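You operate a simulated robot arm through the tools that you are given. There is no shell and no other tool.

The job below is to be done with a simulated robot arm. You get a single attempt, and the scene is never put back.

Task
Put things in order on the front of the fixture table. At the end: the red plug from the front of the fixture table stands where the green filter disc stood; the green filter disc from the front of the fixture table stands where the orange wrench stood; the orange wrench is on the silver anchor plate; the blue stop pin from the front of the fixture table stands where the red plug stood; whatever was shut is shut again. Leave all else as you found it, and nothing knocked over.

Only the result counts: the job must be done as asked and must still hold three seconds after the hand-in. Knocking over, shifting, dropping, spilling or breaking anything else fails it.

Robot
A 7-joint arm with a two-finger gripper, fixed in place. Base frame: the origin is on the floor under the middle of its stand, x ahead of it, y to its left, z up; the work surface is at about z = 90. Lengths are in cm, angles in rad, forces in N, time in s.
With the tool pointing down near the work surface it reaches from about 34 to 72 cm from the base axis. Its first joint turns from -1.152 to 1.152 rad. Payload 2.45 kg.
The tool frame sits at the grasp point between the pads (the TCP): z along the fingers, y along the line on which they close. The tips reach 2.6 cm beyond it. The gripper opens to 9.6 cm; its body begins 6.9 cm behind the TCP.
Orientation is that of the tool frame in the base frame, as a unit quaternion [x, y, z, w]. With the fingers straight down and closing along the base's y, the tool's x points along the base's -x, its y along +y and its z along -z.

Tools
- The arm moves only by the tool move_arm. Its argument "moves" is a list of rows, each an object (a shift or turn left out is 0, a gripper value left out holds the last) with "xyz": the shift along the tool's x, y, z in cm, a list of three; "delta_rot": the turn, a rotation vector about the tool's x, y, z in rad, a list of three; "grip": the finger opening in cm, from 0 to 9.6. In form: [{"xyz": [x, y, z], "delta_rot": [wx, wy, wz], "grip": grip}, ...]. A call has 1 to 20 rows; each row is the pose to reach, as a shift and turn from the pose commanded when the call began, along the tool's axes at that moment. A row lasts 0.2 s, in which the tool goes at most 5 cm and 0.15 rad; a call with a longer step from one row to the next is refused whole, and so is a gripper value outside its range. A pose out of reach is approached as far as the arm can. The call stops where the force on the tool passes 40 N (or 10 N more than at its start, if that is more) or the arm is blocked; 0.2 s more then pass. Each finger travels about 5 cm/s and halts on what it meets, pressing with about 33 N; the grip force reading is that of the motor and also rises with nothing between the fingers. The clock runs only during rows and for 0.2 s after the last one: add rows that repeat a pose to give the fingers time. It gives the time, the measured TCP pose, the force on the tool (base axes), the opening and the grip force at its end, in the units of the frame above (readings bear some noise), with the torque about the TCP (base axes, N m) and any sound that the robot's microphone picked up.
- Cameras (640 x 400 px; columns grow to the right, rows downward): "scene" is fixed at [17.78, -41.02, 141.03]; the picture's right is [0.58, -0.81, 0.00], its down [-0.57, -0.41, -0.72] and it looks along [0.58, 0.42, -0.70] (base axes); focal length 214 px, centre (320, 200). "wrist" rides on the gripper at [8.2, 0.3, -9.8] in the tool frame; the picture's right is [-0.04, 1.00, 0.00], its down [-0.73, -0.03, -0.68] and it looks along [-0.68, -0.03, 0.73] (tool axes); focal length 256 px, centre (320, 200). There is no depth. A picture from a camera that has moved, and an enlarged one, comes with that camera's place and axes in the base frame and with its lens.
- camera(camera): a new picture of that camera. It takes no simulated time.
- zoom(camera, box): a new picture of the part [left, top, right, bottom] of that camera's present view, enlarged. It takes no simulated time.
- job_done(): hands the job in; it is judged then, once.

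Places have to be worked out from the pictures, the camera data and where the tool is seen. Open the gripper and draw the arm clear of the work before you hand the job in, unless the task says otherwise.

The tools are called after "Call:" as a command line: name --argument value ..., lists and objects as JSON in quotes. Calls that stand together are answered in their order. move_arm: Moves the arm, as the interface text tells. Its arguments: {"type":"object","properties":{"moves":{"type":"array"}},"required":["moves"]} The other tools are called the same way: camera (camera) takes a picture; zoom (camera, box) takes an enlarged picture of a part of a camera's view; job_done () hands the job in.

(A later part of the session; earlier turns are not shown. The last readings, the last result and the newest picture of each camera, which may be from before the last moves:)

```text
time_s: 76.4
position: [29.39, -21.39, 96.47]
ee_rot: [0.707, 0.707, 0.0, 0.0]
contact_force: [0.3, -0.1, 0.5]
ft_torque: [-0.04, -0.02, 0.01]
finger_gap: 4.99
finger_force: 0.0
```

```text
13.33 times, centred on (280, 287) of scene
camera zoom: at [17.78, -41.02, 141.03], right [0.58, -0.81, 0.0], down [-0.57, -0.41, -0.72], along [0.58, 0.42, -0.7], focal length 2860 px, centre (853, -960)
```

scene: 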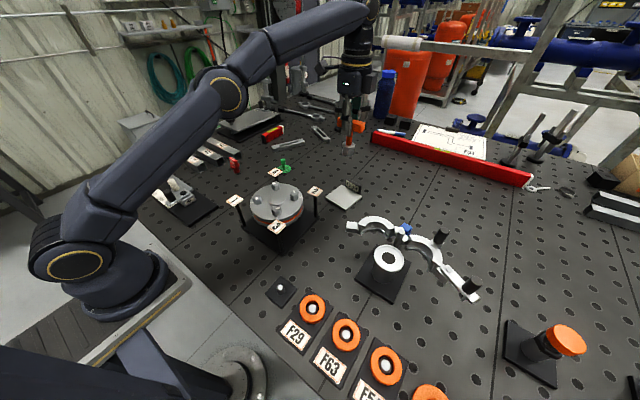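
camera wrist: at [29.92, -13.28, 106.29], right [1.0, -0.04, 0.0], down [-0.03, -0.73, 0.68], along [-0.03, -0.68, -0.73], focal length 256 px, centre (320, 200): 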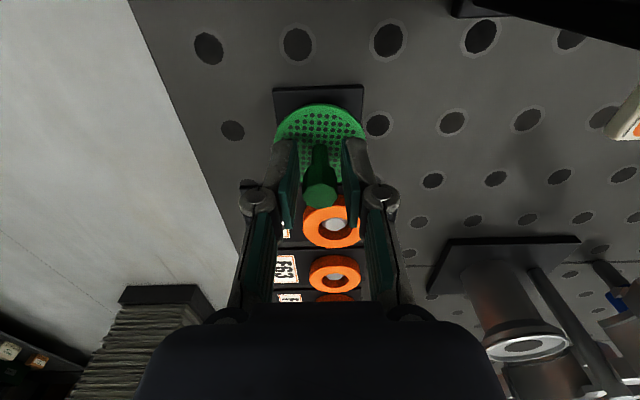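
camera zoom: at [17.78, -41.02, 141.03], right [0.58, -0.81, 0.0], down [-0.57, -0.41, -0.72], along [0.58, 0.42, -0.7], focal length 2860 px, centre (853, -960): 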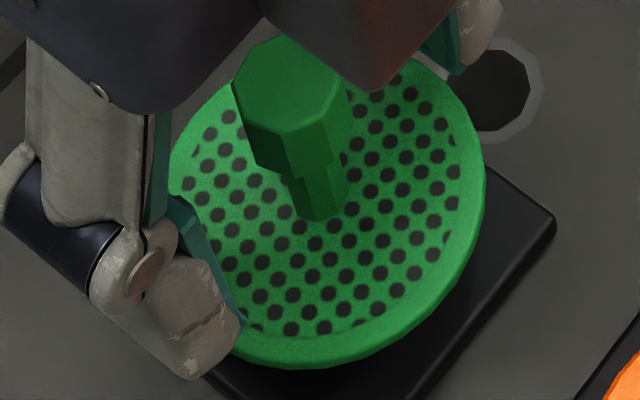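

Stable. I rise straight up and take another look.

Call:
move_arm --moves '[{"xyz": [0, 0, -1]}, {"xyz": [0, 0, -3]}, {"xyz": [0, 0, -6]}, {"xyz": [0, 0, -10]}, {"xyz": [0, 0, -14]}, {"xyz": [0, 0, -18]}, {"xyz": [0, 0, -22]}, {"xyz": [0, 0, -22]}]'

Call:
zoom --camera "scene" --box '[260, 265, 300, 305]'

Call:
camera --camera "scene"

Call:
zoom --camera "wrist" --box '[260, 20, 380, 100]'

```text
time_s: 78.2
position: [29.75, -21.41, 118.52]
ee_rot: [0.707, 0.707, 0.0, -0.001]
contact_force: [-0.5, 0.4, 0.1]
ft_torque: [0.02, -0.01, 0.01]
finger_gap: 5.0
finger_force: 0.0
```

```text
10.00 times, centred on (280, 285) of scene
camera zoom: at [17.78, -41.02, 141.03], right [0.58, -0.81, 0.0], down [-0.57, -0.41, -0.72], along [0.58, 0.42, -0.7], focal length 2145 px, centre (720, -650)
```

zoom: 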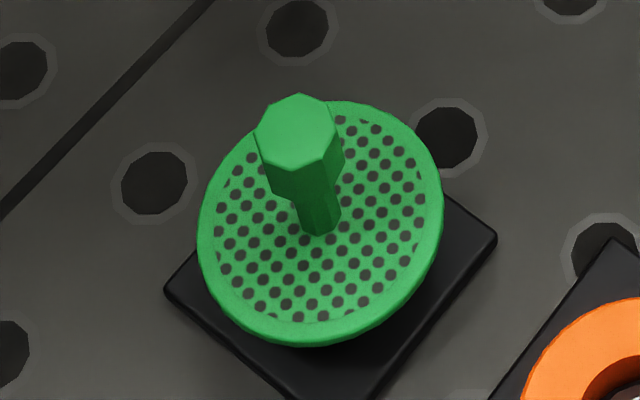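

```text
taken
```

scene: 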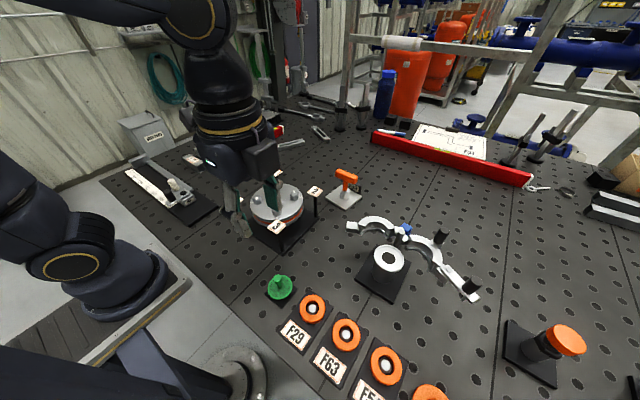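

```text
5.00 times, centred on (320, 60) of wrist
camera zoom: at [30.1, -13.34, 128.29], right [1.0, -0.04, 0.0], down [-0.03, -0.73, 0.68], along [-0.03, -0.68, -0.73], focal length 1280 px, centre (320, 900)
```

zoom: 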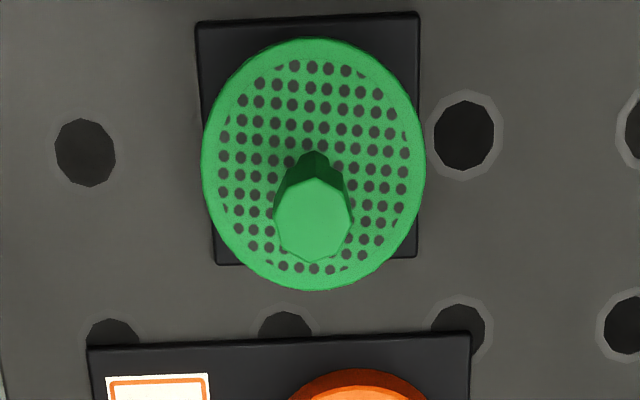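

The green disc stands level, centred on the peg. Next is the red plug at about (53.9, 24.9); its tab runs along y, so closing along x suits. I go above it.

Call:
move_arm --moves '[{"xyz": [2, 1, 0]}, {"xyz": [5, 2.6, 0]}, {"xyz": [8.5, 4.4, 0]}, {"xyz": [12, 6.3, 0]}, {"xyz": [15.5, 8.1, 0]}, {"xyz": [19, 9.9, 0]}, {"xyz": [22.5, 11.7, 0]}, {"xyz": [26, 13.6, 0]}, {"xyz": [29.5, 15.4, 0]}, {"xyz": [33, 17.2, 0]}, {"xyz": [36.5, 19, 0]}, {"xyz": [40, 20.9, 0]}, {"xyz": [43.5, 22.7, 0]}, {"xyz": [46.3, 24.1, 0]}, {"xyz": [46.3, 24.1, 4]}, {"xyz": [46.3, 24.1, 8]}, {"xyz": [46.3, 24.1, 8]}]'

Call:
camera --camera "wrist"

Call:
zoom --camera "wrist" --box '[240, 60, 400, 180]'

Call:
zoom --camera "scene" --box '[200, 120, 270, 185]'

```text
time_s: 81.8
position: [53.71, 24.83, 110.32]
ee_rot: [0.707, 0.707, 0.001, -0.001]
contact_force: [-0.1, 0.2, 0.3]
ft_torque: [0.01, 0.0, -0.03]
finger_gap: 5.02
finger_force: 0.0
```

```text
taken
camera wrist: at [54.08, 32.96, 120.14], right [1.0, -0.04, 0.0], down [-0.03, -0.73, 0.68], along [-0.03, -0.68, -0.73], focal length 256 px, centre (320, 200)
```

wrist: 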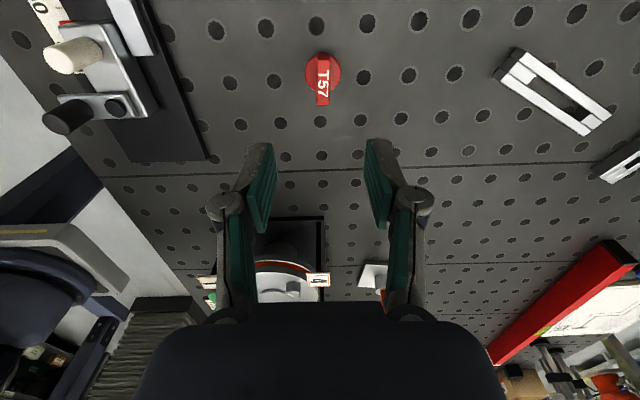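

```text
3.33 times, centred on (320, 120) of wrist
camera zoom: at [54.08, 32.96, 120.14], right [1.0, -0.04, 0.0], down [-0.03, -0.73, 0.68], along [-0.03, -0.68, -0.73], focal length 853 px, centre (320, 467)
```

zoom: 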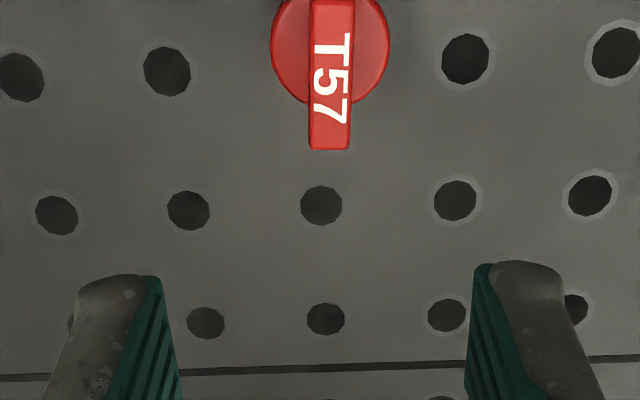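

```text
6.15 times, centred on (235, 152) of scene
camera zoom: at [17.78, -41.02, 141.03], right [0.58, -0.81, 0.0], down [-0.57, -0.41, -0.72], along [0.58, 0.42, -0.7], focal length 1320 px, centre (843, 492)
```

zoom: 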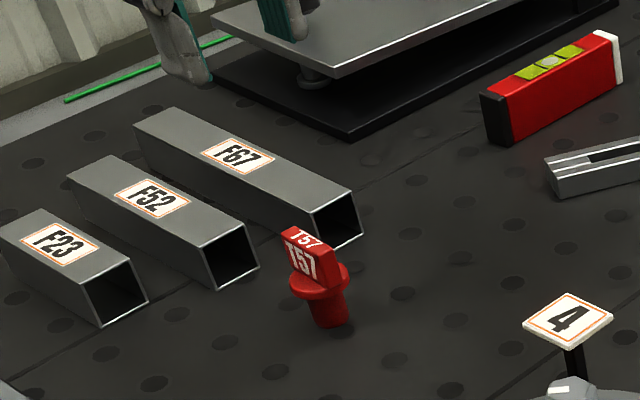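

Plug axis comes out at (53.9, 25.0), with the tab aligned with the tool. I descend to just above the tab, then check.

Call:
move_arm --moves '[{"xyz": [0.2, 0.2, 3]}, {"xyz": [0.2, 0.2, 6]}, {"xyz": [0.2, 0.2, 9]}, {"xyz": [0.2, 0.2, 11]}, {"xyz": [0.2, 0.2, 11]}]'

Call:
camera --camera "wrist"

Call:
zoom --camera "wrist" --box '[260, 100, 380, 220]'

Call:
zoom --camera "scene" --box '[210, 135, 260, 180]'

```text
time_s: 83.0
position: [53.76, 25.33, 99.51]
ee_rot: [0.707, 0.707, 0.0, -0.001]
contact_force: [-0.1, -0.6, -0.3]
ft_torque: [-0.02, -0.01, 0.03]
finger_gap: 5.0
finger_force: 0.0
```

```text
taken
camera wrist: at [54.21, 33.32, 109.29], right [1.0, -0.04, 0.0], down [-0.03, -0.73, 0.68], along [-0.03, -0.68, -0.73], focal length 256 px, centre (320, 200)
```

wrist: 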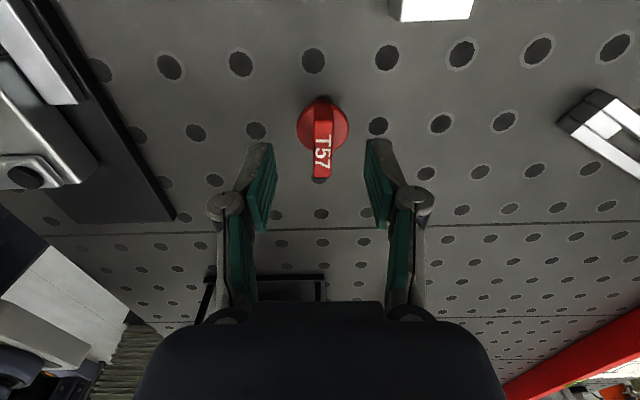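

```text
3.33 times, centred on (320, 160) of wrist
camera zoom: at [54.21, 33.32, 109.29], right [1.0, -0.04, 0.0], down [-0.03, -0.73, 0.68], along [-0.03, -0.68, -0.73], focal length 853 px, centre (320, 333)
```

zoom: 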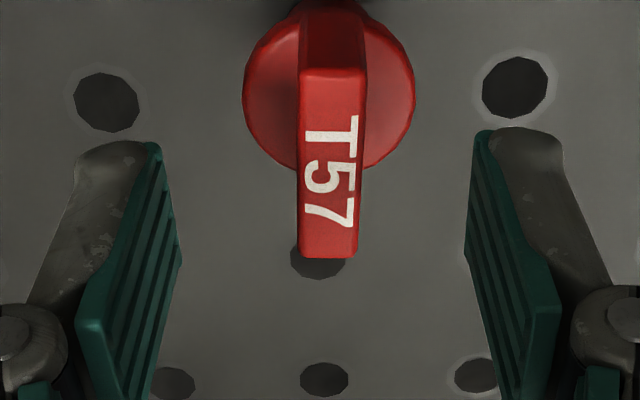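

```text
8.89 times, centred on (235, 158) of scene
camera zoom: at [17.78, -41.02, 141.03], right [0.58, -0.81, 0.0], down [-0.57, -0.41, -0.72], along [0.58, 0.42, -0.7], focal length 1906 px, centre (1076, 578)
```

zoom: 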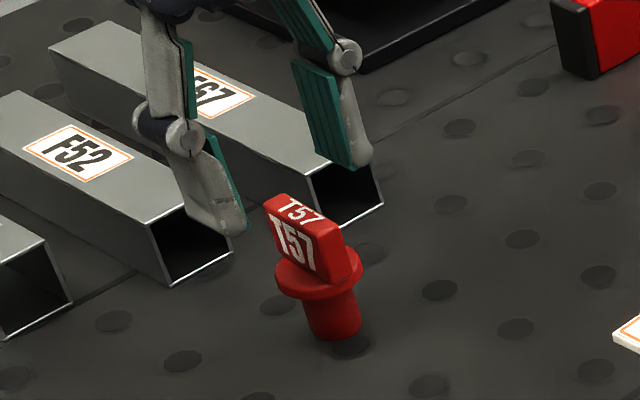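

The tab is centred within 0.1 cm and turned about 3°. I align the yaw, descend to TCP z ≈ 96.5 so that the tips stay above the plug's flange, and look again.

Call:
move_arm --moves '[{"xyz": [-0.06, 0.11, 0.5], "delta_rot": [0, 0, 0.05]}, {"xyz": [-0.06, 0.11, 1.5], "delta_rot": [0, 0, 0.05]}, {"xyz": [-0.06, 0.11, 2.5], "delta_rot": [0, 0, 0.05]}, {"xyz": [-0.06, 0.11, 3.0], "delta_rot": [0, 0, 0.05]}, {"xyz": [-0.06, 0.11, 3.0], "delta_rot": [0, 0, 0.05]}]'

Call:
camera --camera "wrist"

Call:
zoom --camera "scene" --box '[215, 140, 255, 180]'

```text
time_s: 84.2
position: [53.87, 25.09, 96.29]
ee_rot: [0.724, 0.689, 0.0, 0.0]
contact_force: [-0.5, 0.1, 0.1]
ft_torque: [-0.02, 0.02, -0.01]
finger_gap: 5.01
finger_force: 0.2
```

```text
taken
camera wrist: at [54.71, 33.12, 106.2], right [1.0, -0.09, 0.0], down [-0.07, -0.73, 0.68], along [-0.06, -0.68, -0.73], focal length 256 px, centre (320, 200)
```

wrist: 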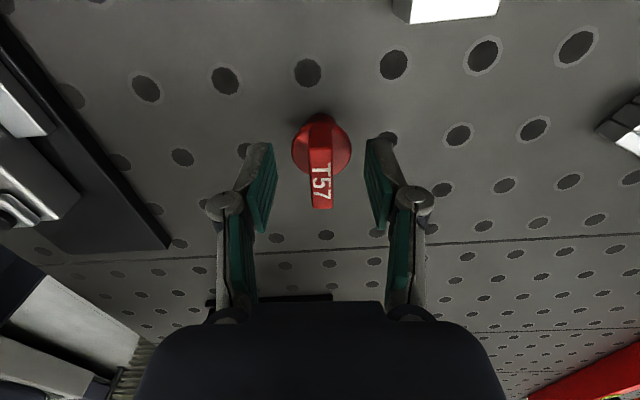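

```text
10.00 times, centred on (235, 160) of scene
camera zoom: at [17.78, -41.02, 141.03], right [0.58, -0.81, 0.0], down [-0.57, -0.41, -0.72], along [0.58, 0.42, -0.7], focal length 2145 px, centre (1170, 600)
```

zoom: 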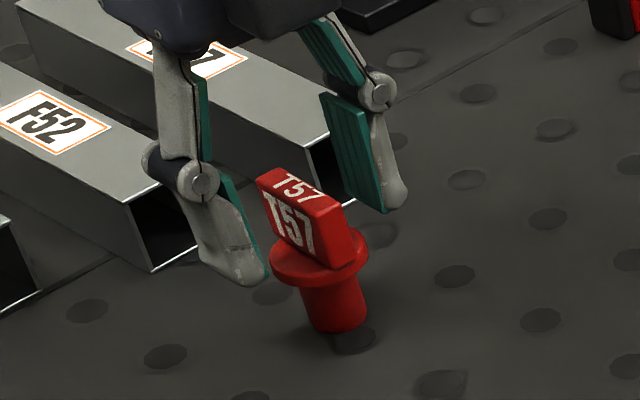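

The fingertips look level with the flange top, so I raise by 0.3 cm and then close on the tab.

Call:
move_arm --moves '[{"xyz": [0, 0, -0.3]}, {"xyz": [0, 0, -0.3], "grip": 4}, {"xyz": [0, 0, -0.3], "grip": 3}, {"xyz": [0, 0, -0.3], "grip": 2}, {"xyz": [0, 0, -0.3], "grip": 1.4}, {"xyz": [0, 0, -0.3], "grip": 0.8}, {"xyz": [0, 0, -0.3], "grip": 0.6}, {"xyz": [0, 0, -0.3], "grip": 0.6}, {"xyz": [0, 0, -0.3], "grip": 0.6}]'

Call:
camera --camera "wrist"

Call:
zoom --camera "scene" --box '[215, 140, 255, 180]'

```text
time_s: 86.2
position: [54.04, 24.98, 96.71]
ee_rot: [0.724, 0.689, 0.001, -0.001]
contact_force: [0.2, -0.2, -1.0]
ft_torque: [0.01, 0.0, -0.01]
finger_gap: 1.08
finger_force: 33.2
```

```text
taken
camera wrist: at [54.7, 33.12, 106.51], right [1.0, -0.09, 0.0], down [-0.07, -0.73, 0.68], along [-0.06, -0.68, -0.73], focal length 256 px, centre (320, 200)
```

wrist: 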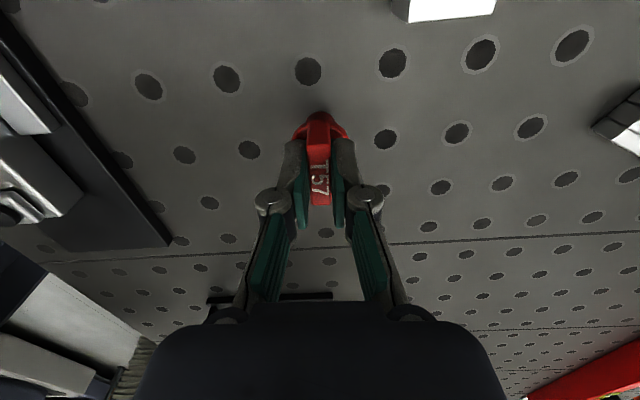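

```text
10.00 times, centred on (235, 160) of scene
camera zoom: at [17.78, -41.02, 141.03], right [0.58, -0.81, 0.0], down [-0.57, -0.41, -0.72], along [0.58, 0.42, -0.7], focal length 2145 px, centre (1170, 600)
```

zoom: 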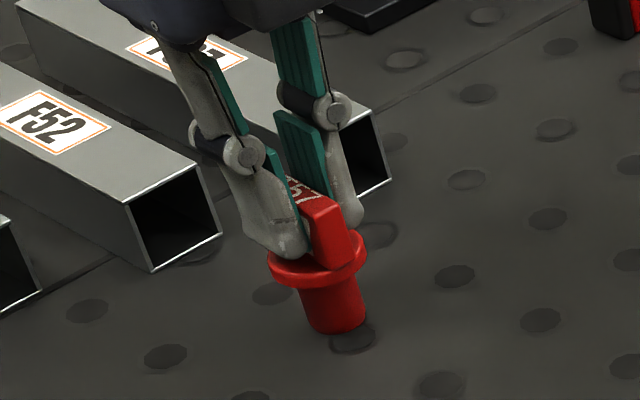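

The plug is held (1.08 cm, 33 N). I lift it straight up.

Call:
move_arm --moves '[{"xyz": [0, 0, -0.5]}, {"xyz": [0, 0, -1.5]}, {"xyz": [0, 0, -4]}, {"xyz": [0, 0, -7]}, {"xyz": [0, 0, -10]}, {"xyz": [0, 0, -13]}, {"xyz": [0, 0, -13]}]'

Call:
zoom --camera "scene" --box '[205, 120, 265, 180]'

Call:
zoom --camera "wrist" --box '[220, 40, 420, 240]'

```text
time_s: 87.8
position: [53.98, 25.2, 109.79]
ee_rot: [0.724, 0.69, 0.001, 0.0]
contact_force: [0.0, 0.3, -0.2]
ft_torque: [0.0, 0.0, 0.02]
finger_gap: 1.12
finger_force: 33.0
```

```text
6.67 times, centred on (235, 150) of scene
camera zoom: at [17.78, -41.02, 141.03], right [0.58, -0.81, 0.0], down [-0.57, -0.41, -0.72], along [0.58, 0.42, -0.7], focal length 1430 px, centre (887, 533)
```

zoom: 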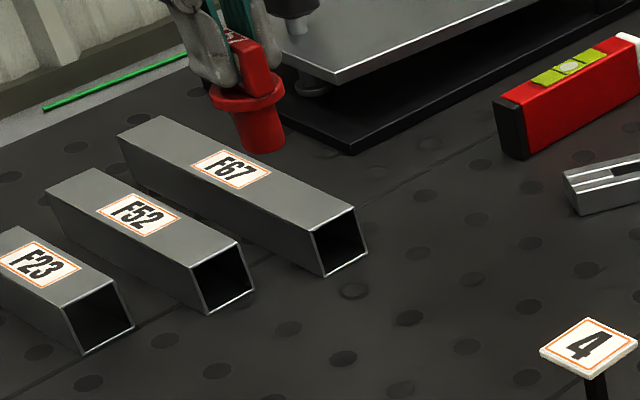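

```text
2.00 times, centred on (320, 140) of wrist
camera zoom: at [54.74, 33.14, 119.62], right [1.0, -0.09, 0.0], down [-0.07, -0.73, 0.68], along [-0.06, -0.68, -0.73], focal length 512 px, centre (320, 320)
```

zoom: 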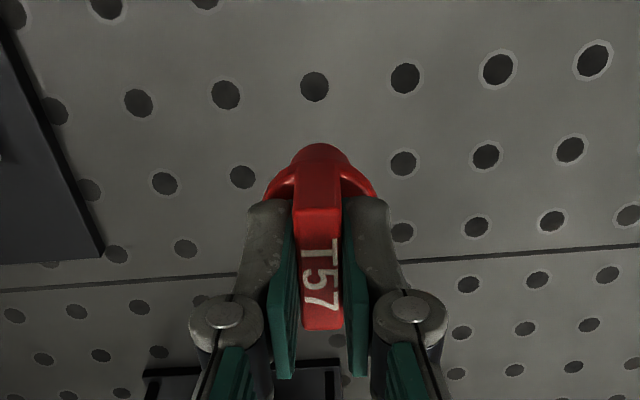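

I carry the plug to above the disc's former spot (66.0, 11.15).

Call:
move_arm --moves '[{"xyz": [-2, 1.9, 0]}, {"xyz": [-4.7, 4.4, 0]}, {"xyz": [-7.4, 7, 0]}, {"xyz": [-10.1, 9.6, 0]}, {"xyz": [-12.4, 11.8, 0]}, {"xyz": [-13.34, 12.65, 0]}, {"xyz": [-13.34, 12.65, 3]}, {"xyz": [-13.34, 12.65, 6]}, {"xyz": [-13.34, 12.65, 8]}, {"xyz": [-13.34, 12.65, 8]}]'

Call:
camera --camera "wrist"

Call:
zoom --camera "wrist" --box '[220, 40, 420, 240]'

Call:
zoom --camera "scene" --box '[260, 130, 310, 180]'

```text
time_s: 90.0
position: [65.96, 11.09, 101.8]
ee_rot: [0.724, 0.69, 0.0, 0.0]
contact_force: [-0.6, -0.5, -1.2]
ft_torque: [0.02, 0.0, 0.04]
finger_gap: 1.08
finger_force: 33.2
```

```text
taken
camera wrist: at [66.78, 19.17, 111.6], right [1.0, -0.09, 0.0], down [-0.07, -0.73, 0.68], along [-0.06, -0.68, -0.73], focal length 256 px, centre (320, 200)
```

wrist: 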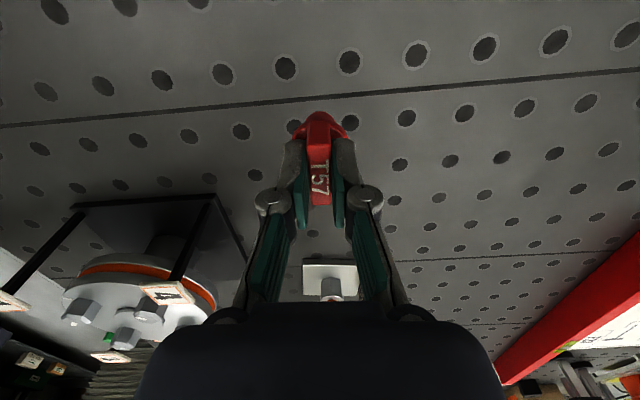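

```text
2.00 times, centred on (320, 140) of wrist
camera zoom: at [66.78, 19.17, 111.6], right [1.0, -0.09, 0.0], down [-0.07, -0.73, 0.68], along [-0.06, -0.68, -0.73], focal length 512 px, centre (320, 320)
```

zoom: 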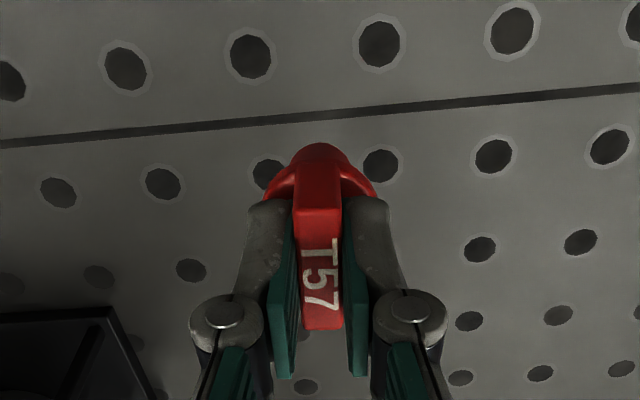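

```text
8.00 times, centred on (285, 155) of scene
camera zoom: at [17.78, -41.02, 141.03], right [0.58, -0.81, 0.0], down [-0.57, -0.41, -0.72], along [0.58, 0.42, -0.7], focal length 1716 px, centre (600, 560)
```

zoom: 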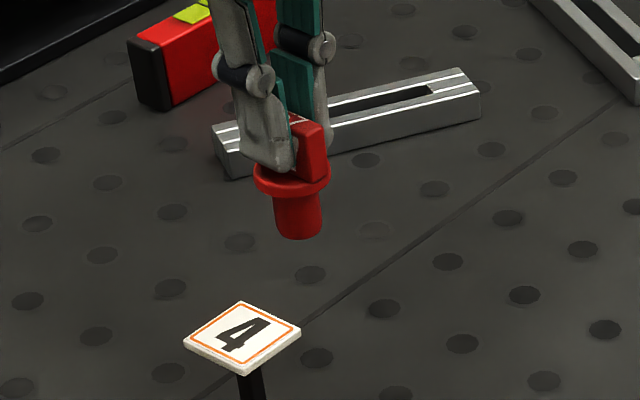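

Relative to the table holes the TCP is within 0.15 cm of the disc's former centre. I apply the small correction and descend to just above the table.

Call:
move_arm --moves '[{"xyz": [0.09, -0.12, 1]}, {"xyz": [0.09, -0.12, 2.5]}, {"xyz": [0.09, -0.12, 3.8]}, {"xyz": [0.09, -0.12, 4.5]}, {"xyz": [0.09, -0.12, 4.5]}]'

Call:
zoom --camera "scene" --box '[260, 135, 310, 185]'

```text
time_s: 91.2
position: [65.7, 11.33, 97.35]
ee_rot: [0.724, 0.69, 0.001, 0.0]
contact_force: [0.1, -0.3, -0.9]
ft_torque: [-0.02, 0.01, -0.01]
finger_gap: 1.1
finger_force: 32.7
```

```text
8.00 times, centred on (285, 160) of scene
camera zoom: at [17.78, -41.02, 141.03], right [0.58, -0.81, 0.0], down [-0.57, -0.41, -0.72], along [0.58, 0.42, -0.7], focal length 1716 px, centre (600, 520)
```

zoom: 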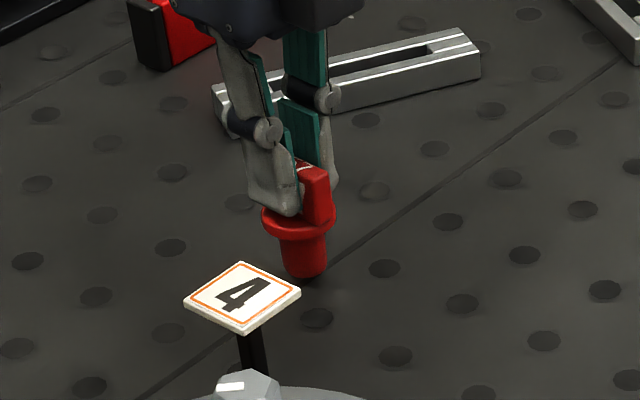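

It is just above the table. I lower in 0.1 cm steps to contact.

Call:
move_arm --moves '[{"xyz": [0, 0, 0.2]}, {"xyz": [0, 0, 0.4]}, {"xyz": [0, 0, 0.5]}, {"xyz": [0, 0, 0.6]}, {"xyz": [0, 0, 0.6]}]'

Call:
zoom --camera "wrist" --box '[220, 40, 420, 240]'

```text
time_s: 92.4
position: [65.85, 11.24, 96.67]
ee_rot: [0.724, 0.69, 0.0, 0.0]
contact_force: [-0.5, -0.1, -0.9]
ft_torque: [-0.01, 0.0, 0.05]
finger_gap: 1.08
finger_force: 33.0
```

```text
2.00 times, centred on (320, 140) of wrist
camera zoom: at [66.55, 19.26, 106.52], right [1.0, -0.09, 0.0], down [-0.07, -0.73, 0.68], along [-0.06, -0.68, -0.73], focal length 512 px, centre (320, 320)
```

zoom: 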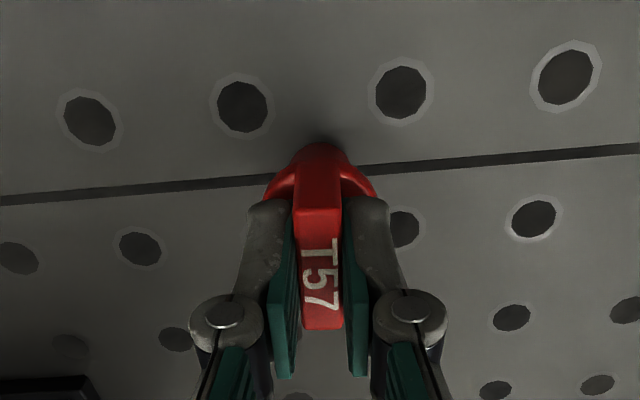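

Checked against the hole row, the TCP is at about (65.83, 11.05). I shift +0.15 in x and continue down to contact.

Call:
move_arm --moves '[{"xyz": [0.0, 0.15, -0.05]}, {"xyz": [0.0, 0.15, 0.0]}, {"xyz": [0.0, 0.15, 0.1]}, {"xyz": [0.0, 0.15, 0.2]}, {"xyz": [0.0, 0.15, 0.2]}]'

```text
time_s: 93.6
position: [66.07, 11.29, 96.77]
ee_rot: [0.724, 0.69, 0.001, 0.001]
contact_force: [-3.7, -3.0, 23.1]
ft_torque: [-0.19, 0.24, -0.01]
finger_gap: 1.09
finger_force: 33.0
```

Contact (23 N). I ease up slightly and release slowly.

Call:
move_arm --moves '[{"xyz": [0, 0, -0.08]}, {"xyz": [0, 0, -0.12]}, {"xyz": [0, 0, -0.12]}]'

Call:
zoom --camera "scene" --box '[265, 145, 305, 180]'

```text
time_s: 94.4
position: [65.94, 11.17, 96.68]
ee_rot: [0.724, 0.69, 0.001, 0.002]
contact_force: [1.7, -3.2, 21.1]
ft_torque: [-0.23, -0.12, -0.02]
finger_gap: 1.12
finger_force: 33.4
```

```text
11.43 times, centred on (285, 162) of scene
camera zoom: at [17.74, -41.04, 141.03], right [0.58, -0.81, 0.0], down [-0.57, -0.41, -0.72], along [0.58, 0.42, -0.7], focal length 2451 px, centre (720, 629)
```

zoom: 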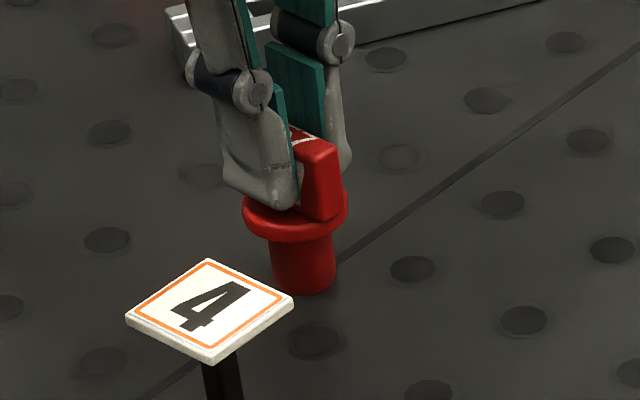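

Still 21 N pressing. I ease up a bit further until it is light.

Call:
move_arm --moves '[{"xyz": [0, 0, -0.05]}, {"xyz": [0, 0, -0.1]}, {"xyz": [0, 0, -0.1]}]'

```text
time_s: 95.2
position: [65.94, 11.29, 96.67]
ee_rot: [0.724, 0.69, 0.0, 0.0]
contact_force: [2.3, -1.7, 14.6]
ft_torque: [-0.12, -0.14, 0.02]
finger_gap: 1.09
finger_force: 32.9
```

Call:
move_arm --moves '[{"xyz": [0, 0, -0.05]}, {"xyz": [0, 0, -0.1]}, {"xyz": [0, 0, -0.1]}]'

```text
time_s: 96.0
position: [65.87, 11.27, 96.7]
ee_rot: [0.724, 0.689, -0.002, -0.001]
contact_force: [0.1, 0.6, -0.1]
ft_torque: [0.0, 0.05, -0.01]
finger_gap: 1.1
finger_force: 33.3
```

The force is now near zero right at table height. I open slowly.

Call:
move_arm --moves '[{"xyz": [0, 0, 0.03], "grip": 1.2}, {"xyz": [0, 0, 0.03], "grip": 1.35}, {"xyz": [0, 0, 0.03], "grip": 1.6}, {"xyz": [0, 0, 0.03], "grip": 2.0}, {"xyz": [0, 0, 0.03], "grip": 3.0}, {"xyz": [0, 0, 0.03], "grip": 4.0}, {"xyz": [0, 0, 0.03], "grip": 5.0}, {"xyz": [0, 0, 0.03], "grip": 5.0}]'

Call:
zoom --camera "scene" --box '[265, 145, 305, 180]'

Call:
camera --camera "wrist"

```text
time_s: 97.8
position: [65.87, 11.22, 96.82]
ee_rot: [0.724, 0.69, -0.001, 0.0]
contact_force: [0.5, 0.3, -0.1]
ft_torque: [-0.01, -0.01, 0.02]
finger_gap: 5.0
finger_force: 0.0
```

```text
11.43 times, centred on (285, 162) of scene
camera zoom: at [17.78, -41.02, 141.03], right [0.58, -0.81, 0.0], down [-0.57, -0.41, -0.72], along [0.58, 0.42, -0.7], focal length 2451 px, centre (720, 629)
```

zoom: 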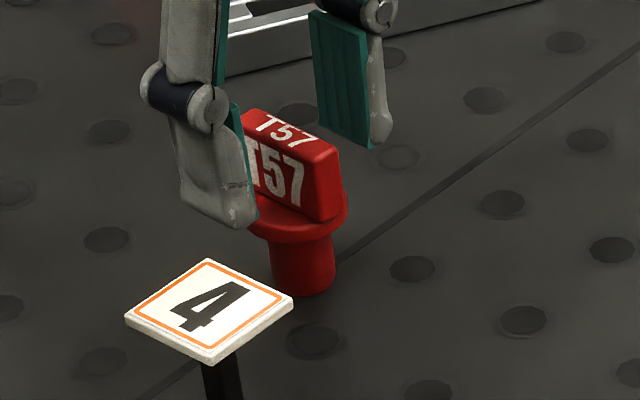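

```text
taken
camera wrist: at [66.75, 19.25, 106.6], right [1.0, -0.09, 0.0], down [-0.07, -0.73, 0.68], along [-0.06, -0.68, -0.73], focal length 256 px, centre (320, 200)
```

wrist: 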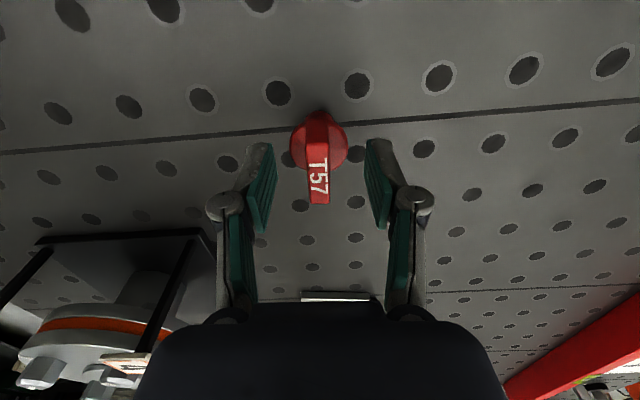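

The red plug stands upright at the disc's former spot. I rise, then move to view the blue pin and clamp from above.

Call:
move_arm --moves '[{"xyz": [0, 0, -1]}, {"xyz": [0, 0, -3]}, {"xyz": [0, 0, -7]}, {"xyz": [0, 0, -11]}, {"xyz": [0, 0, -15]}, {"xyz": [0, 0, -19]}, {"xyz": [0, 0, -23]}, {"xyz": [0, 0, -23]}]'

Call:
zoom --camera "wrist" --box '[260, 20, 380, 120]'

Call:
zoom --camera "scene" --box '[265, 145, 305, 180]'

```text
time_s: 99.6
position: [65.26, 11.07, 119.4]
ee_rot: [0.725, 0.689, 0.0, -0.002]
contact_force: [0.1, 0.1, 0.4]
ft_torque: [-0.01, -0.02, 0.04]
finger_gap: 5.0
finger_force: 0.0
out of reach, approached as far as the arm can: row 7, 8
```

```text
4.00 times, centred on (320, 70) of wrist
camera zoom: at [66.05, 19.13, 129.17], right [1.0, -0.09, 0.0], down [-0.07, -0.73, 0.68], along [-0.06, -0.68, -0.73], focal length 1024 px, centre (320, 720)
```

zoom: 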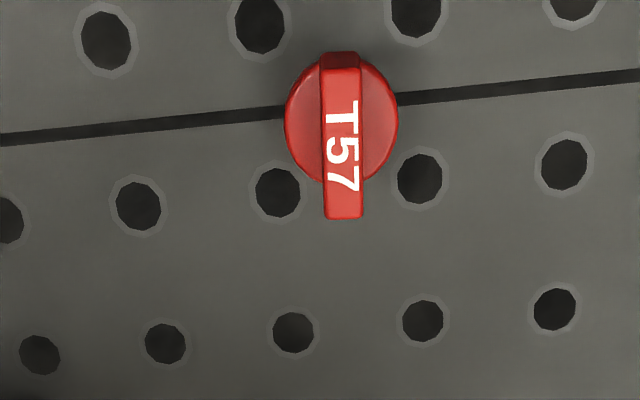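

```text
11.43 times, centred on (285, 162) of scene
camera zoom: at [17.78, -41.02, 141.03], right [0.58, -0.81, 0.0], down [-0.57, -0.41, -0.72], along [0.58, 0.42, -0.7], focal length 2451 px, centre (720, 629)
```

zoom: 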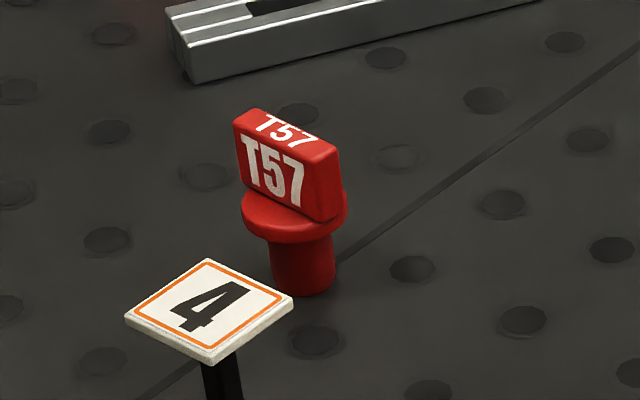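

The plug sits centred between the four holes, as the disc did. I now move to look at the blue pin by the clamp (staying lower, as the reach shrinks with height).

Call:
move_arm --moves '[{"xyz": [-2, -1, 2]}, {"xyz": [-5.5, -2, 3.8], "delta_rot": [0, 0, -0.05]}, {"xyz": [-9.5, -3, 3.8], "delta_rot": [0, 0, -0.05]}, {"xyz": [-13.5, -3.6, 3.8], "delta_rot": [0, 0, -0.05]}, {"xyz": [-17.5, -4.2, 3.8], "delta_rot": [0, 0, -0.05]}, {"xyz": [-21.5, -4.8, 3.8], "delta_rot": [0, 0, -0.05]}, {"xyz": [-25.5, -5.2, 3.8], "delta_rot": [0, 0, -0.05]}, {"xyz": [-29.5, -5.6, 3.8], "delta_rot": [0, 0, -0.05]}, {"xyz": [-33.5, -5.9, 3.8], "delta_rot": [0, 0, -0.05]}, {"xyz": [-35.55, -5.9, 3.8], "delta_rot": [0, 0, -0.05]}, {"xyz": [-35.55, -5.9, 3.8], "delta_rot": [0, 0, -0.05]}]'

Call:
camera --camera "wrist"

Call:
zoom --camera "wrist" --box '[220, 80, 420, 220]'

Call:
zoom --camera "wrist" --box '[290, 110, 370, 170]'

```text
time_s: 102.0
position: [57.58, -24.08, 115.71]
ee_rot: [0.707, 0.707, 0.0, 0.0]
contact_force: [0.6, 1.5, -0.4]
ft_torque: [0.01, -0.01, -0.01]
finger_gap: 4.99
finger_force: 0.0
```

```text
taken
camera wrist: at [58.0, -16.08, 125.51], right [1.0, -0.04, 0.0], down [-0.03, -0.73, 0.68], along [-0.03, -0.68, -0.73], focal length 256 px, centre (320, 200)
```

wrist: 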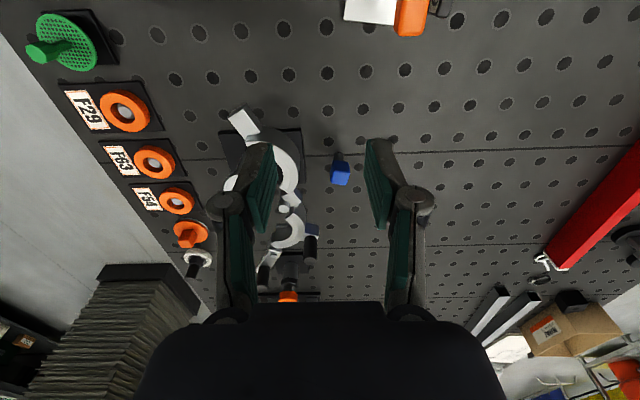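

```text
2.86 times, centred on (320, 150) of wrist
camera zoom: at [58.0, -16.08, 125.51], right [1.0, -0.04, 0.0], down [-0.03, -0.73, 0.68], along [-0.03, -0.68, -0.73], focal length 731 px, centre (320, 343)
```

zoom: 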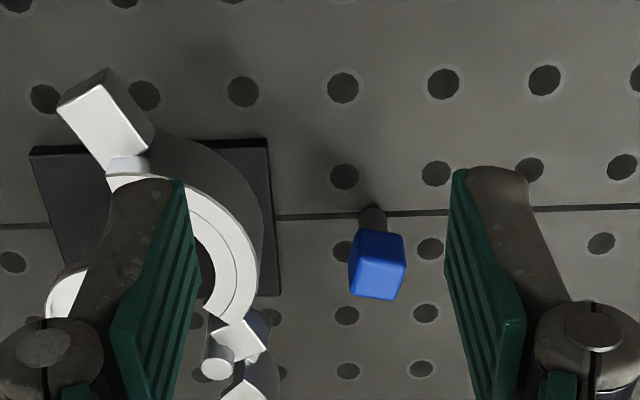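

```text
6.67 times, centred on (330, 140) of wrist
camera zoom: at [58.0, -16.08, 125.51], right [1.0, -0.04, 0.0], down [-0.03, -0.73, 0.68], along [-0.03, -0.68, -0.73], focal length 1707 px, centre (253, 600)
```

zoom: 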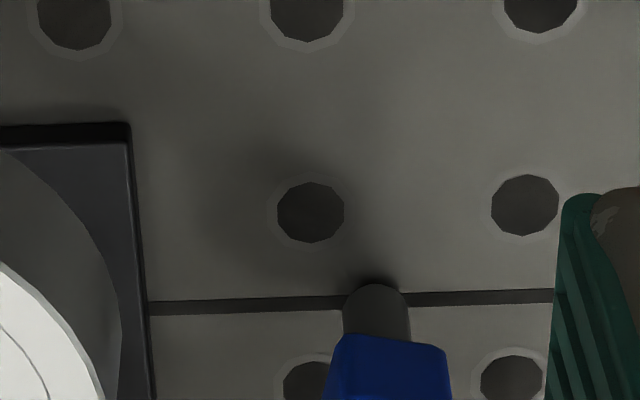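

The pin stands at about (59.9, -39.4) with the clamp's hinge post (top z ≈ 102) and a tall knob (top z ≈ 105) on its -x side, so I must choose the approach carefully. I zoom on the pin head to find its yaw.

Call:
zoom --camera "wrist" --box '[320, 148, 360, 190]'

Call:
zoom --camera "scene" --box '[390, 215, 420, 245]'

Call:
zoom --camera "wrist" --box '[200, 90, 360, 290]'

```text
9.52 times, centred on (340, 169) of wrist
camera zoom: at [58.0, -16.08, 125.51], right [1.0, -0.04, 0.0], down [-0.03, -0.73, 0.68], along [-0.03, -0.68, -0.73], focal length 2438 px, centre (130, 495)
```

zoom: 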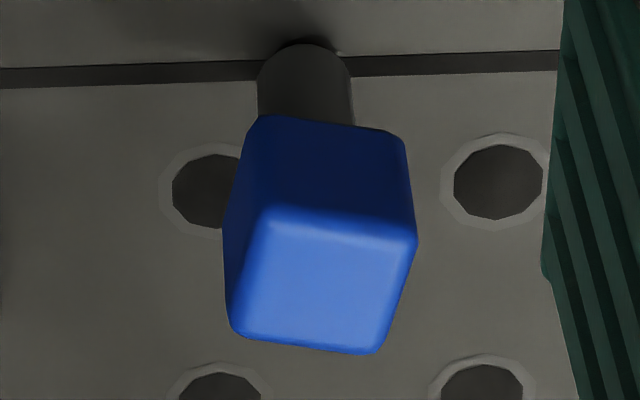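

```text
13.33 times, centred on (405, 230) of scene
camera zoom: at [17.77, -41.02, 141.03], right [0.58, -0.81, 0.0], down [-0.57, -0.41, -0.72], along [0.58, 0.42, -0.7], focal length 2860 px, centre (-813, -200)
```

zoom: 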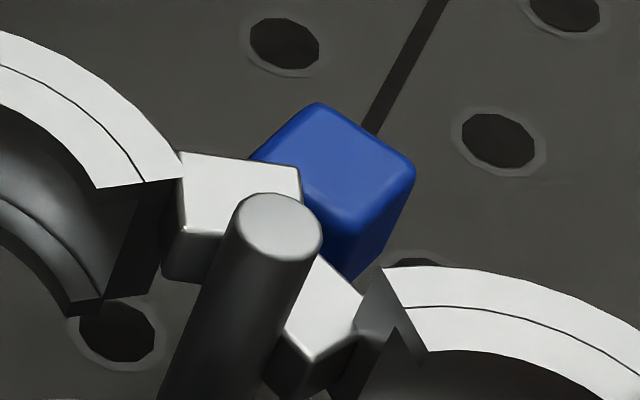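

```text
2.00 times, centred on (280, 190) of wrist
camera zoom: at [58.0, -16.08, 125.51], right [1.0, -0.04, 0.0], down [-0.03, -0.73, 0.68], along [-0.03, -0.68, -0.73], focal length 512 px, centre (400, 220)
```

zoom: 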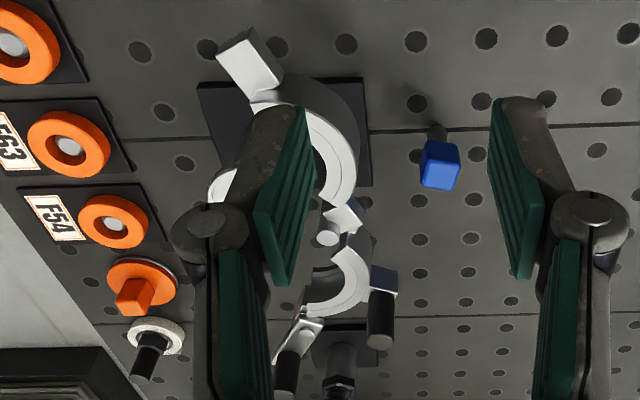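

The pin head is a 2.4 cm cube turned about -12°, centred at (59.95, -39.36), with its top at z ≈ 95.9. I turn the tool to match it, tilt it slightly (0.2 rad, hand leaning to +y for reach and clearance from the post), and come closer.

Call:
move_arm --moves '[{"xyz": [-1.5, 0.2, 1.5], "delta_rot": [0.007, -0.066, 0.072], "grip": 4.2}, {"xyz": [-3.5, 0.4, 3.5], "delta_rot": [0.015, -0.133, 0.144], "grip": 4.2}, {"xyz": [-6, 0.7, 6], "delta_rot": [0.022, -0.199, 0.216], "grip": 4.2}, {"xyz": [-8, 0.9, 8.5], "delta_rot": [0.022, -0.199, 0.216], "grip": 4.2}, {"xyz": [-9, 0.9, 9.7], "delta_rot": [0.022, -0.199, 0.216], "grip": 4.2}, {"xyz": [-9, 0.9, 9.7], "delta_rot": [0.022, -0.199, 0.216], "grip": 4.2}]'

Call:
camera --camera "wrist"

Call:
zoom --camera "scene" --box '[340, 160, 460, 270]'

```text
time_s: 103.4
position: [58.53, -33.21, 105.91]
ee_rot: [0.775, 0.623, -0.078, 0.062]
contact_force: [-0.6, 0.5, 0.5]
ft_torque: [0.0, 0.02, -0.04]
finger_gap: 4.2
finger_force: 0.0
```

```text
taken
camera wrist: at [61.07, -23.62, 113.88], right [0.97, -0.25, 0.01], down [-0.15, -0.56, 0.81], along [-0.2, -0.79, -0.58], focal length 256 px, centre (320, 200)
```

wrist: 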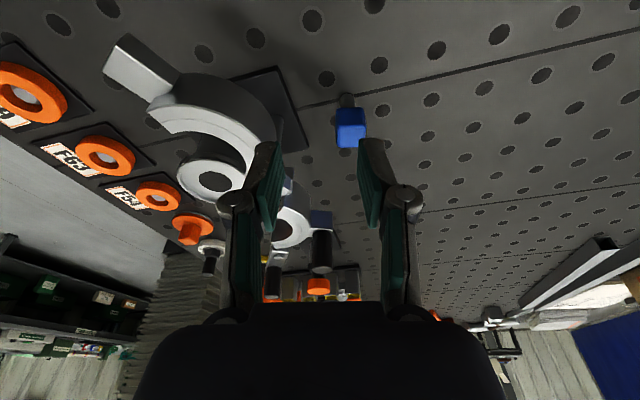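

```text
3.64 times, centred on (400, 215) of scene
camera zoom: at [17.78, -41.02, 141.03], right [0.58, -0.81, 0.0], down [-0.57, -0.41, -0.72], along [0.58, 0.42, -0.7], focal length 780 px, centre (29, 146)
```

zoom: 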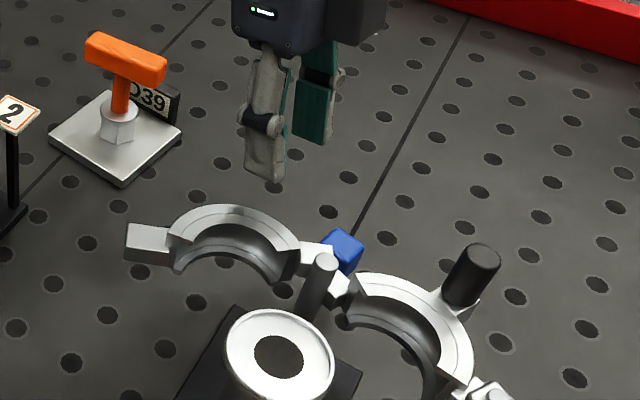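

I zoom on the pin head in this view to refine its position.

Call:
zoom --camera "wrist" --box '[320, 85, 380, 160]'

Call:
zoom --camera "wrist" --box '[200, 60, 440, 260]'

```text
5.33 times, centred on (350, 122) of wrist
camera zoom: at [61.07, -23.62, 113.88], right [0.97, -0.25, 0.01], down [-0.15, -0.56, 0.81], along [-0.2, -0.79, -0.58], focal length 1365 px, centre (160, 613)
```

zoom: 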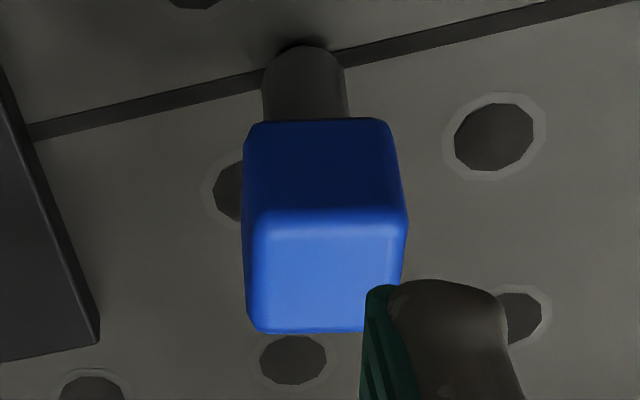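

```text
2.00 times, centred on (320, 160) of wrist
camera zoom: at [61.07, -23.62, 113.88], right [0.97, -0.25, 0.01], down [-0.15, -0.56, 0.81], along [-0.2, -0.79, -0.58], focal length 512 px, centre (320, 280)
```

zoom: 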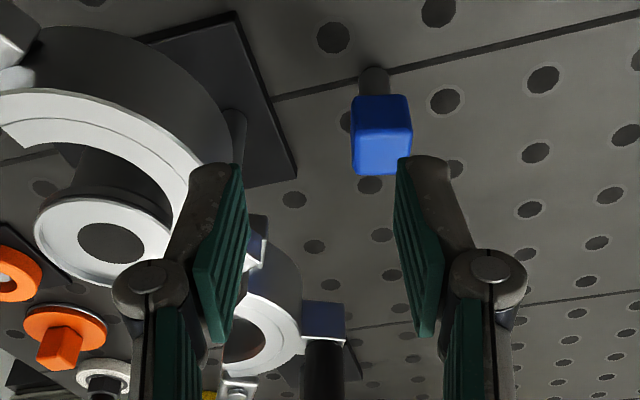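

The cube is aligned with the tool. I move to just above the pin head, keeping the tips about 2 cm above it.

Call:
move_arm --moves '[{"xyz": [-1.3, 0.86, 1.5]}, {"xyz": [-2.6, 1.72, 3.5]}, {"xyz": [-3.95, 2.58, 5.3]}, {"xyz": [-3.95, 2.58, 6.3]}, {"xyz": [-3.95, 2.58, 6.3]}]'

Call:
camera --camera "wrist"

Call:
zoom --camera "wrist" --box '[240, 80, 400, 220]'

Call:
zoom --camera "scene" --box '[360, 180, 440, 260]'

```text
time_s: 104.6
position: [59.73, -38.61, 100.49]
ee_rot: [0.775, 0.624, -0.079, 0.063]
contact_force: [-0.4, 0.7, 0.3]
ft_torque: [0.0, 0.01, 0.03]
finger_gap: 4.21
finger_force: 0.0
```

```text
taken
camera wrist: at [62.3, -29.08, 108.47], right [0.97, -0.25, 0.01], down [-0.15, -0.56, 0.81], along [-0.2, -0.79, -0.58], focal length 256 px, centre (320, 200)
```

wrist: 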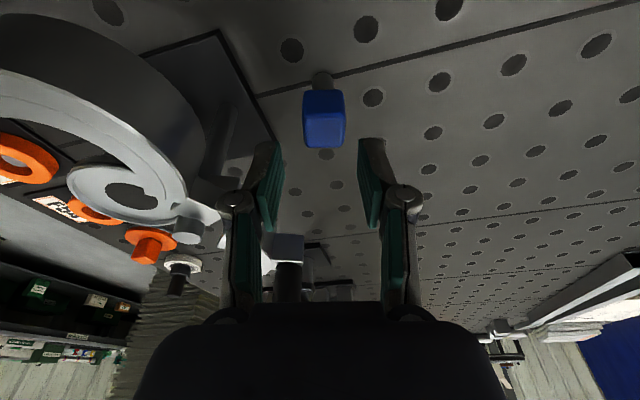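

```text
2.86 times, centred on (320, 150) of wrist
camera zoom: at [62.3, -29.08, 108.47], right [0.97, -0.25, 0.01], down [-0.15, -0.56, 0.81], along [-0.2, -0.79, -0.58], focal length 731 px, centre (320, 343)
```

zoom: 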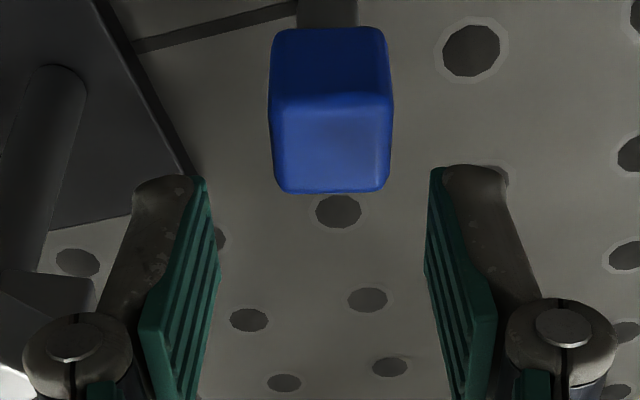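

```text
5.00 times, centred on (400, 220) of scene
camera zoom: at [17.78, -41.02, 141.03], right [0.58, -0.81, 0.0], down [-0.57, -0.41, -0.72], along [0.58, 0.42, -0.7], focal length 1072 px, centre (-80, 100)
```

zoom: 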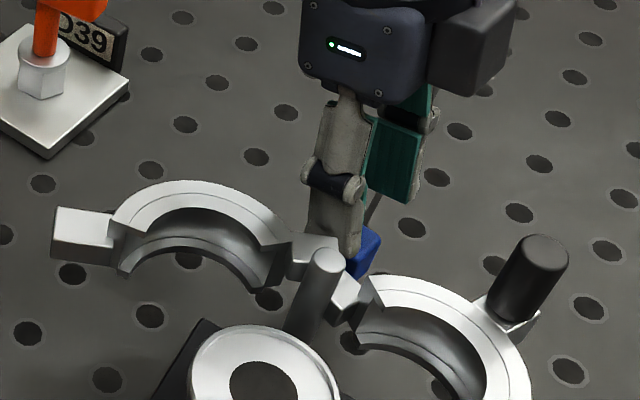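

The pin is directly below, needing only +0.25 cm in x. I go straight down so that the pads straddle the head.

Call:
move_arm --moves '[{"xyz": [0.02, 0.245, 0]}, {"xyz": [0.22, 0.245, 1.0]}, {"xyz": [0.42, 0.245, 2.0]}, {"xyz": [0.62, 0.25, 3.0]}, {"xyz": [0.8, 0.25, 3.83]}, {"xyz": [0.8, 0.25, 3.83]}]'

Call:
camera --camera "wrist"

Call:
zoom --camera "scene" --box '[375, 200, 435, 260]'

```text
time_s: 106.0
position: [60.18, -38.73, 96.55]
ee_rot: [0.775, 0.624, -0.077, 0.063]
contact_force: [-0.7, 0.4, 0.4]
ft_torque: [0.0, 0.01, -0.01]
finger_gap: 4.21
finger_force: 0.1
```

```text
taken
camera wrist: at [62.56, -29.09, 104.52], right [0.97, -0.25, 0.01], down [-0.15, -0.56, 0.81], along [-0.2, -0.79, -0.58], focal length 256 px, centre (320, 200)
```

wrist: 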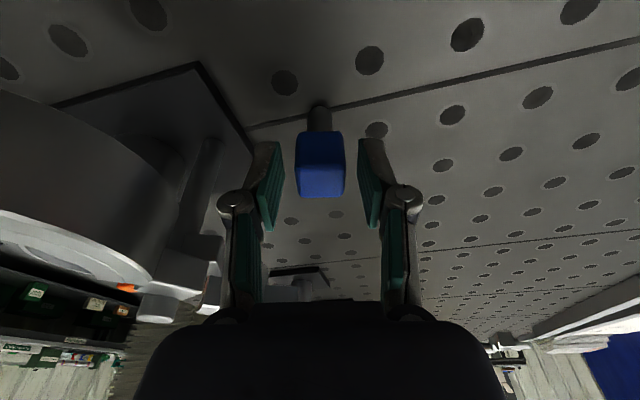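

```text
6.67 times, centred on (405, 230) of scene
camera zoom: at [17.78, -41.02, 141.03], right [0.58, -0.81, 0.0], down [-0.57, -0.41, -0.72], along [0.58, 0.42, -0.7], focal length 1430 px, centre (-247, 0)
```

zoom: 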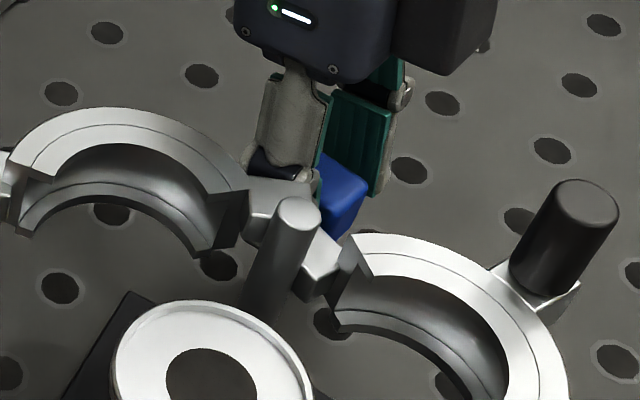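

The head is centred between the pads. I close gently.

Call:
move_arm --moves '[{"grip": 3.6}, {"grip": 3.0}, {"grip": 2.6}, {"grip": 2.3}, {"grip": 2.0}, {"grip": 1.8}, {"grip": 1.8}, {"grip": 1.8}]'

Call:
camera --camera "wrist"

Call:
zoom --camera "scene" --box '[375, 200, 435, 260]'

```text
time_s: 107.8
position: [60.1, -38.59, 96.52]
ee_rot: [0.776, 0.623, -0.078, 0.062]
contact_force: [0.0, -0.1, 0.7]
ft_torque: [-0.02, 0.02, 0.01]
finger_gap: 2.52
finger_force: 32.6
```

```text
taken
camera wrist: at [62.56, -29.1, 104.55], right [0.97, -0.25, 0.01], down [-0.15, -0.56, 0.81], along [-0.2, -0.79, -0.58], focal length 256 px, centre (320, 200)
```

wrist: 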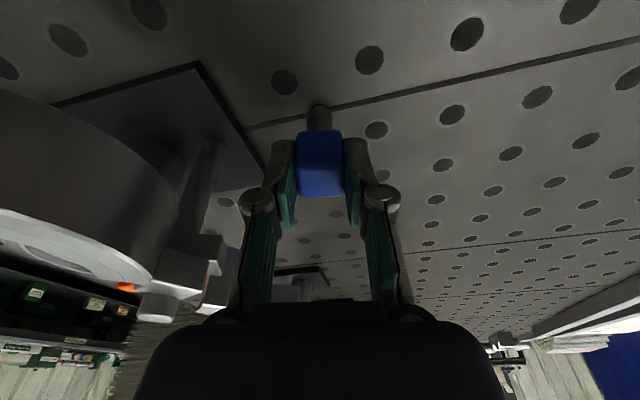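

```text
6.67 times, centred on (405, 230) of scene
camera zoom: at [17.78, -41.02, 141.03], right [0.58, -0.81, 0.0], down [-0.57, -0.41, -0.72], along [0.58, 0.42, -0.7], focal length 1430 px, centre (-247, 0)
```

zoom: 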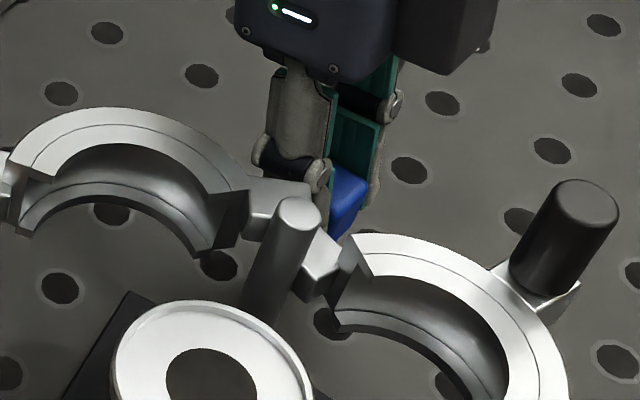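

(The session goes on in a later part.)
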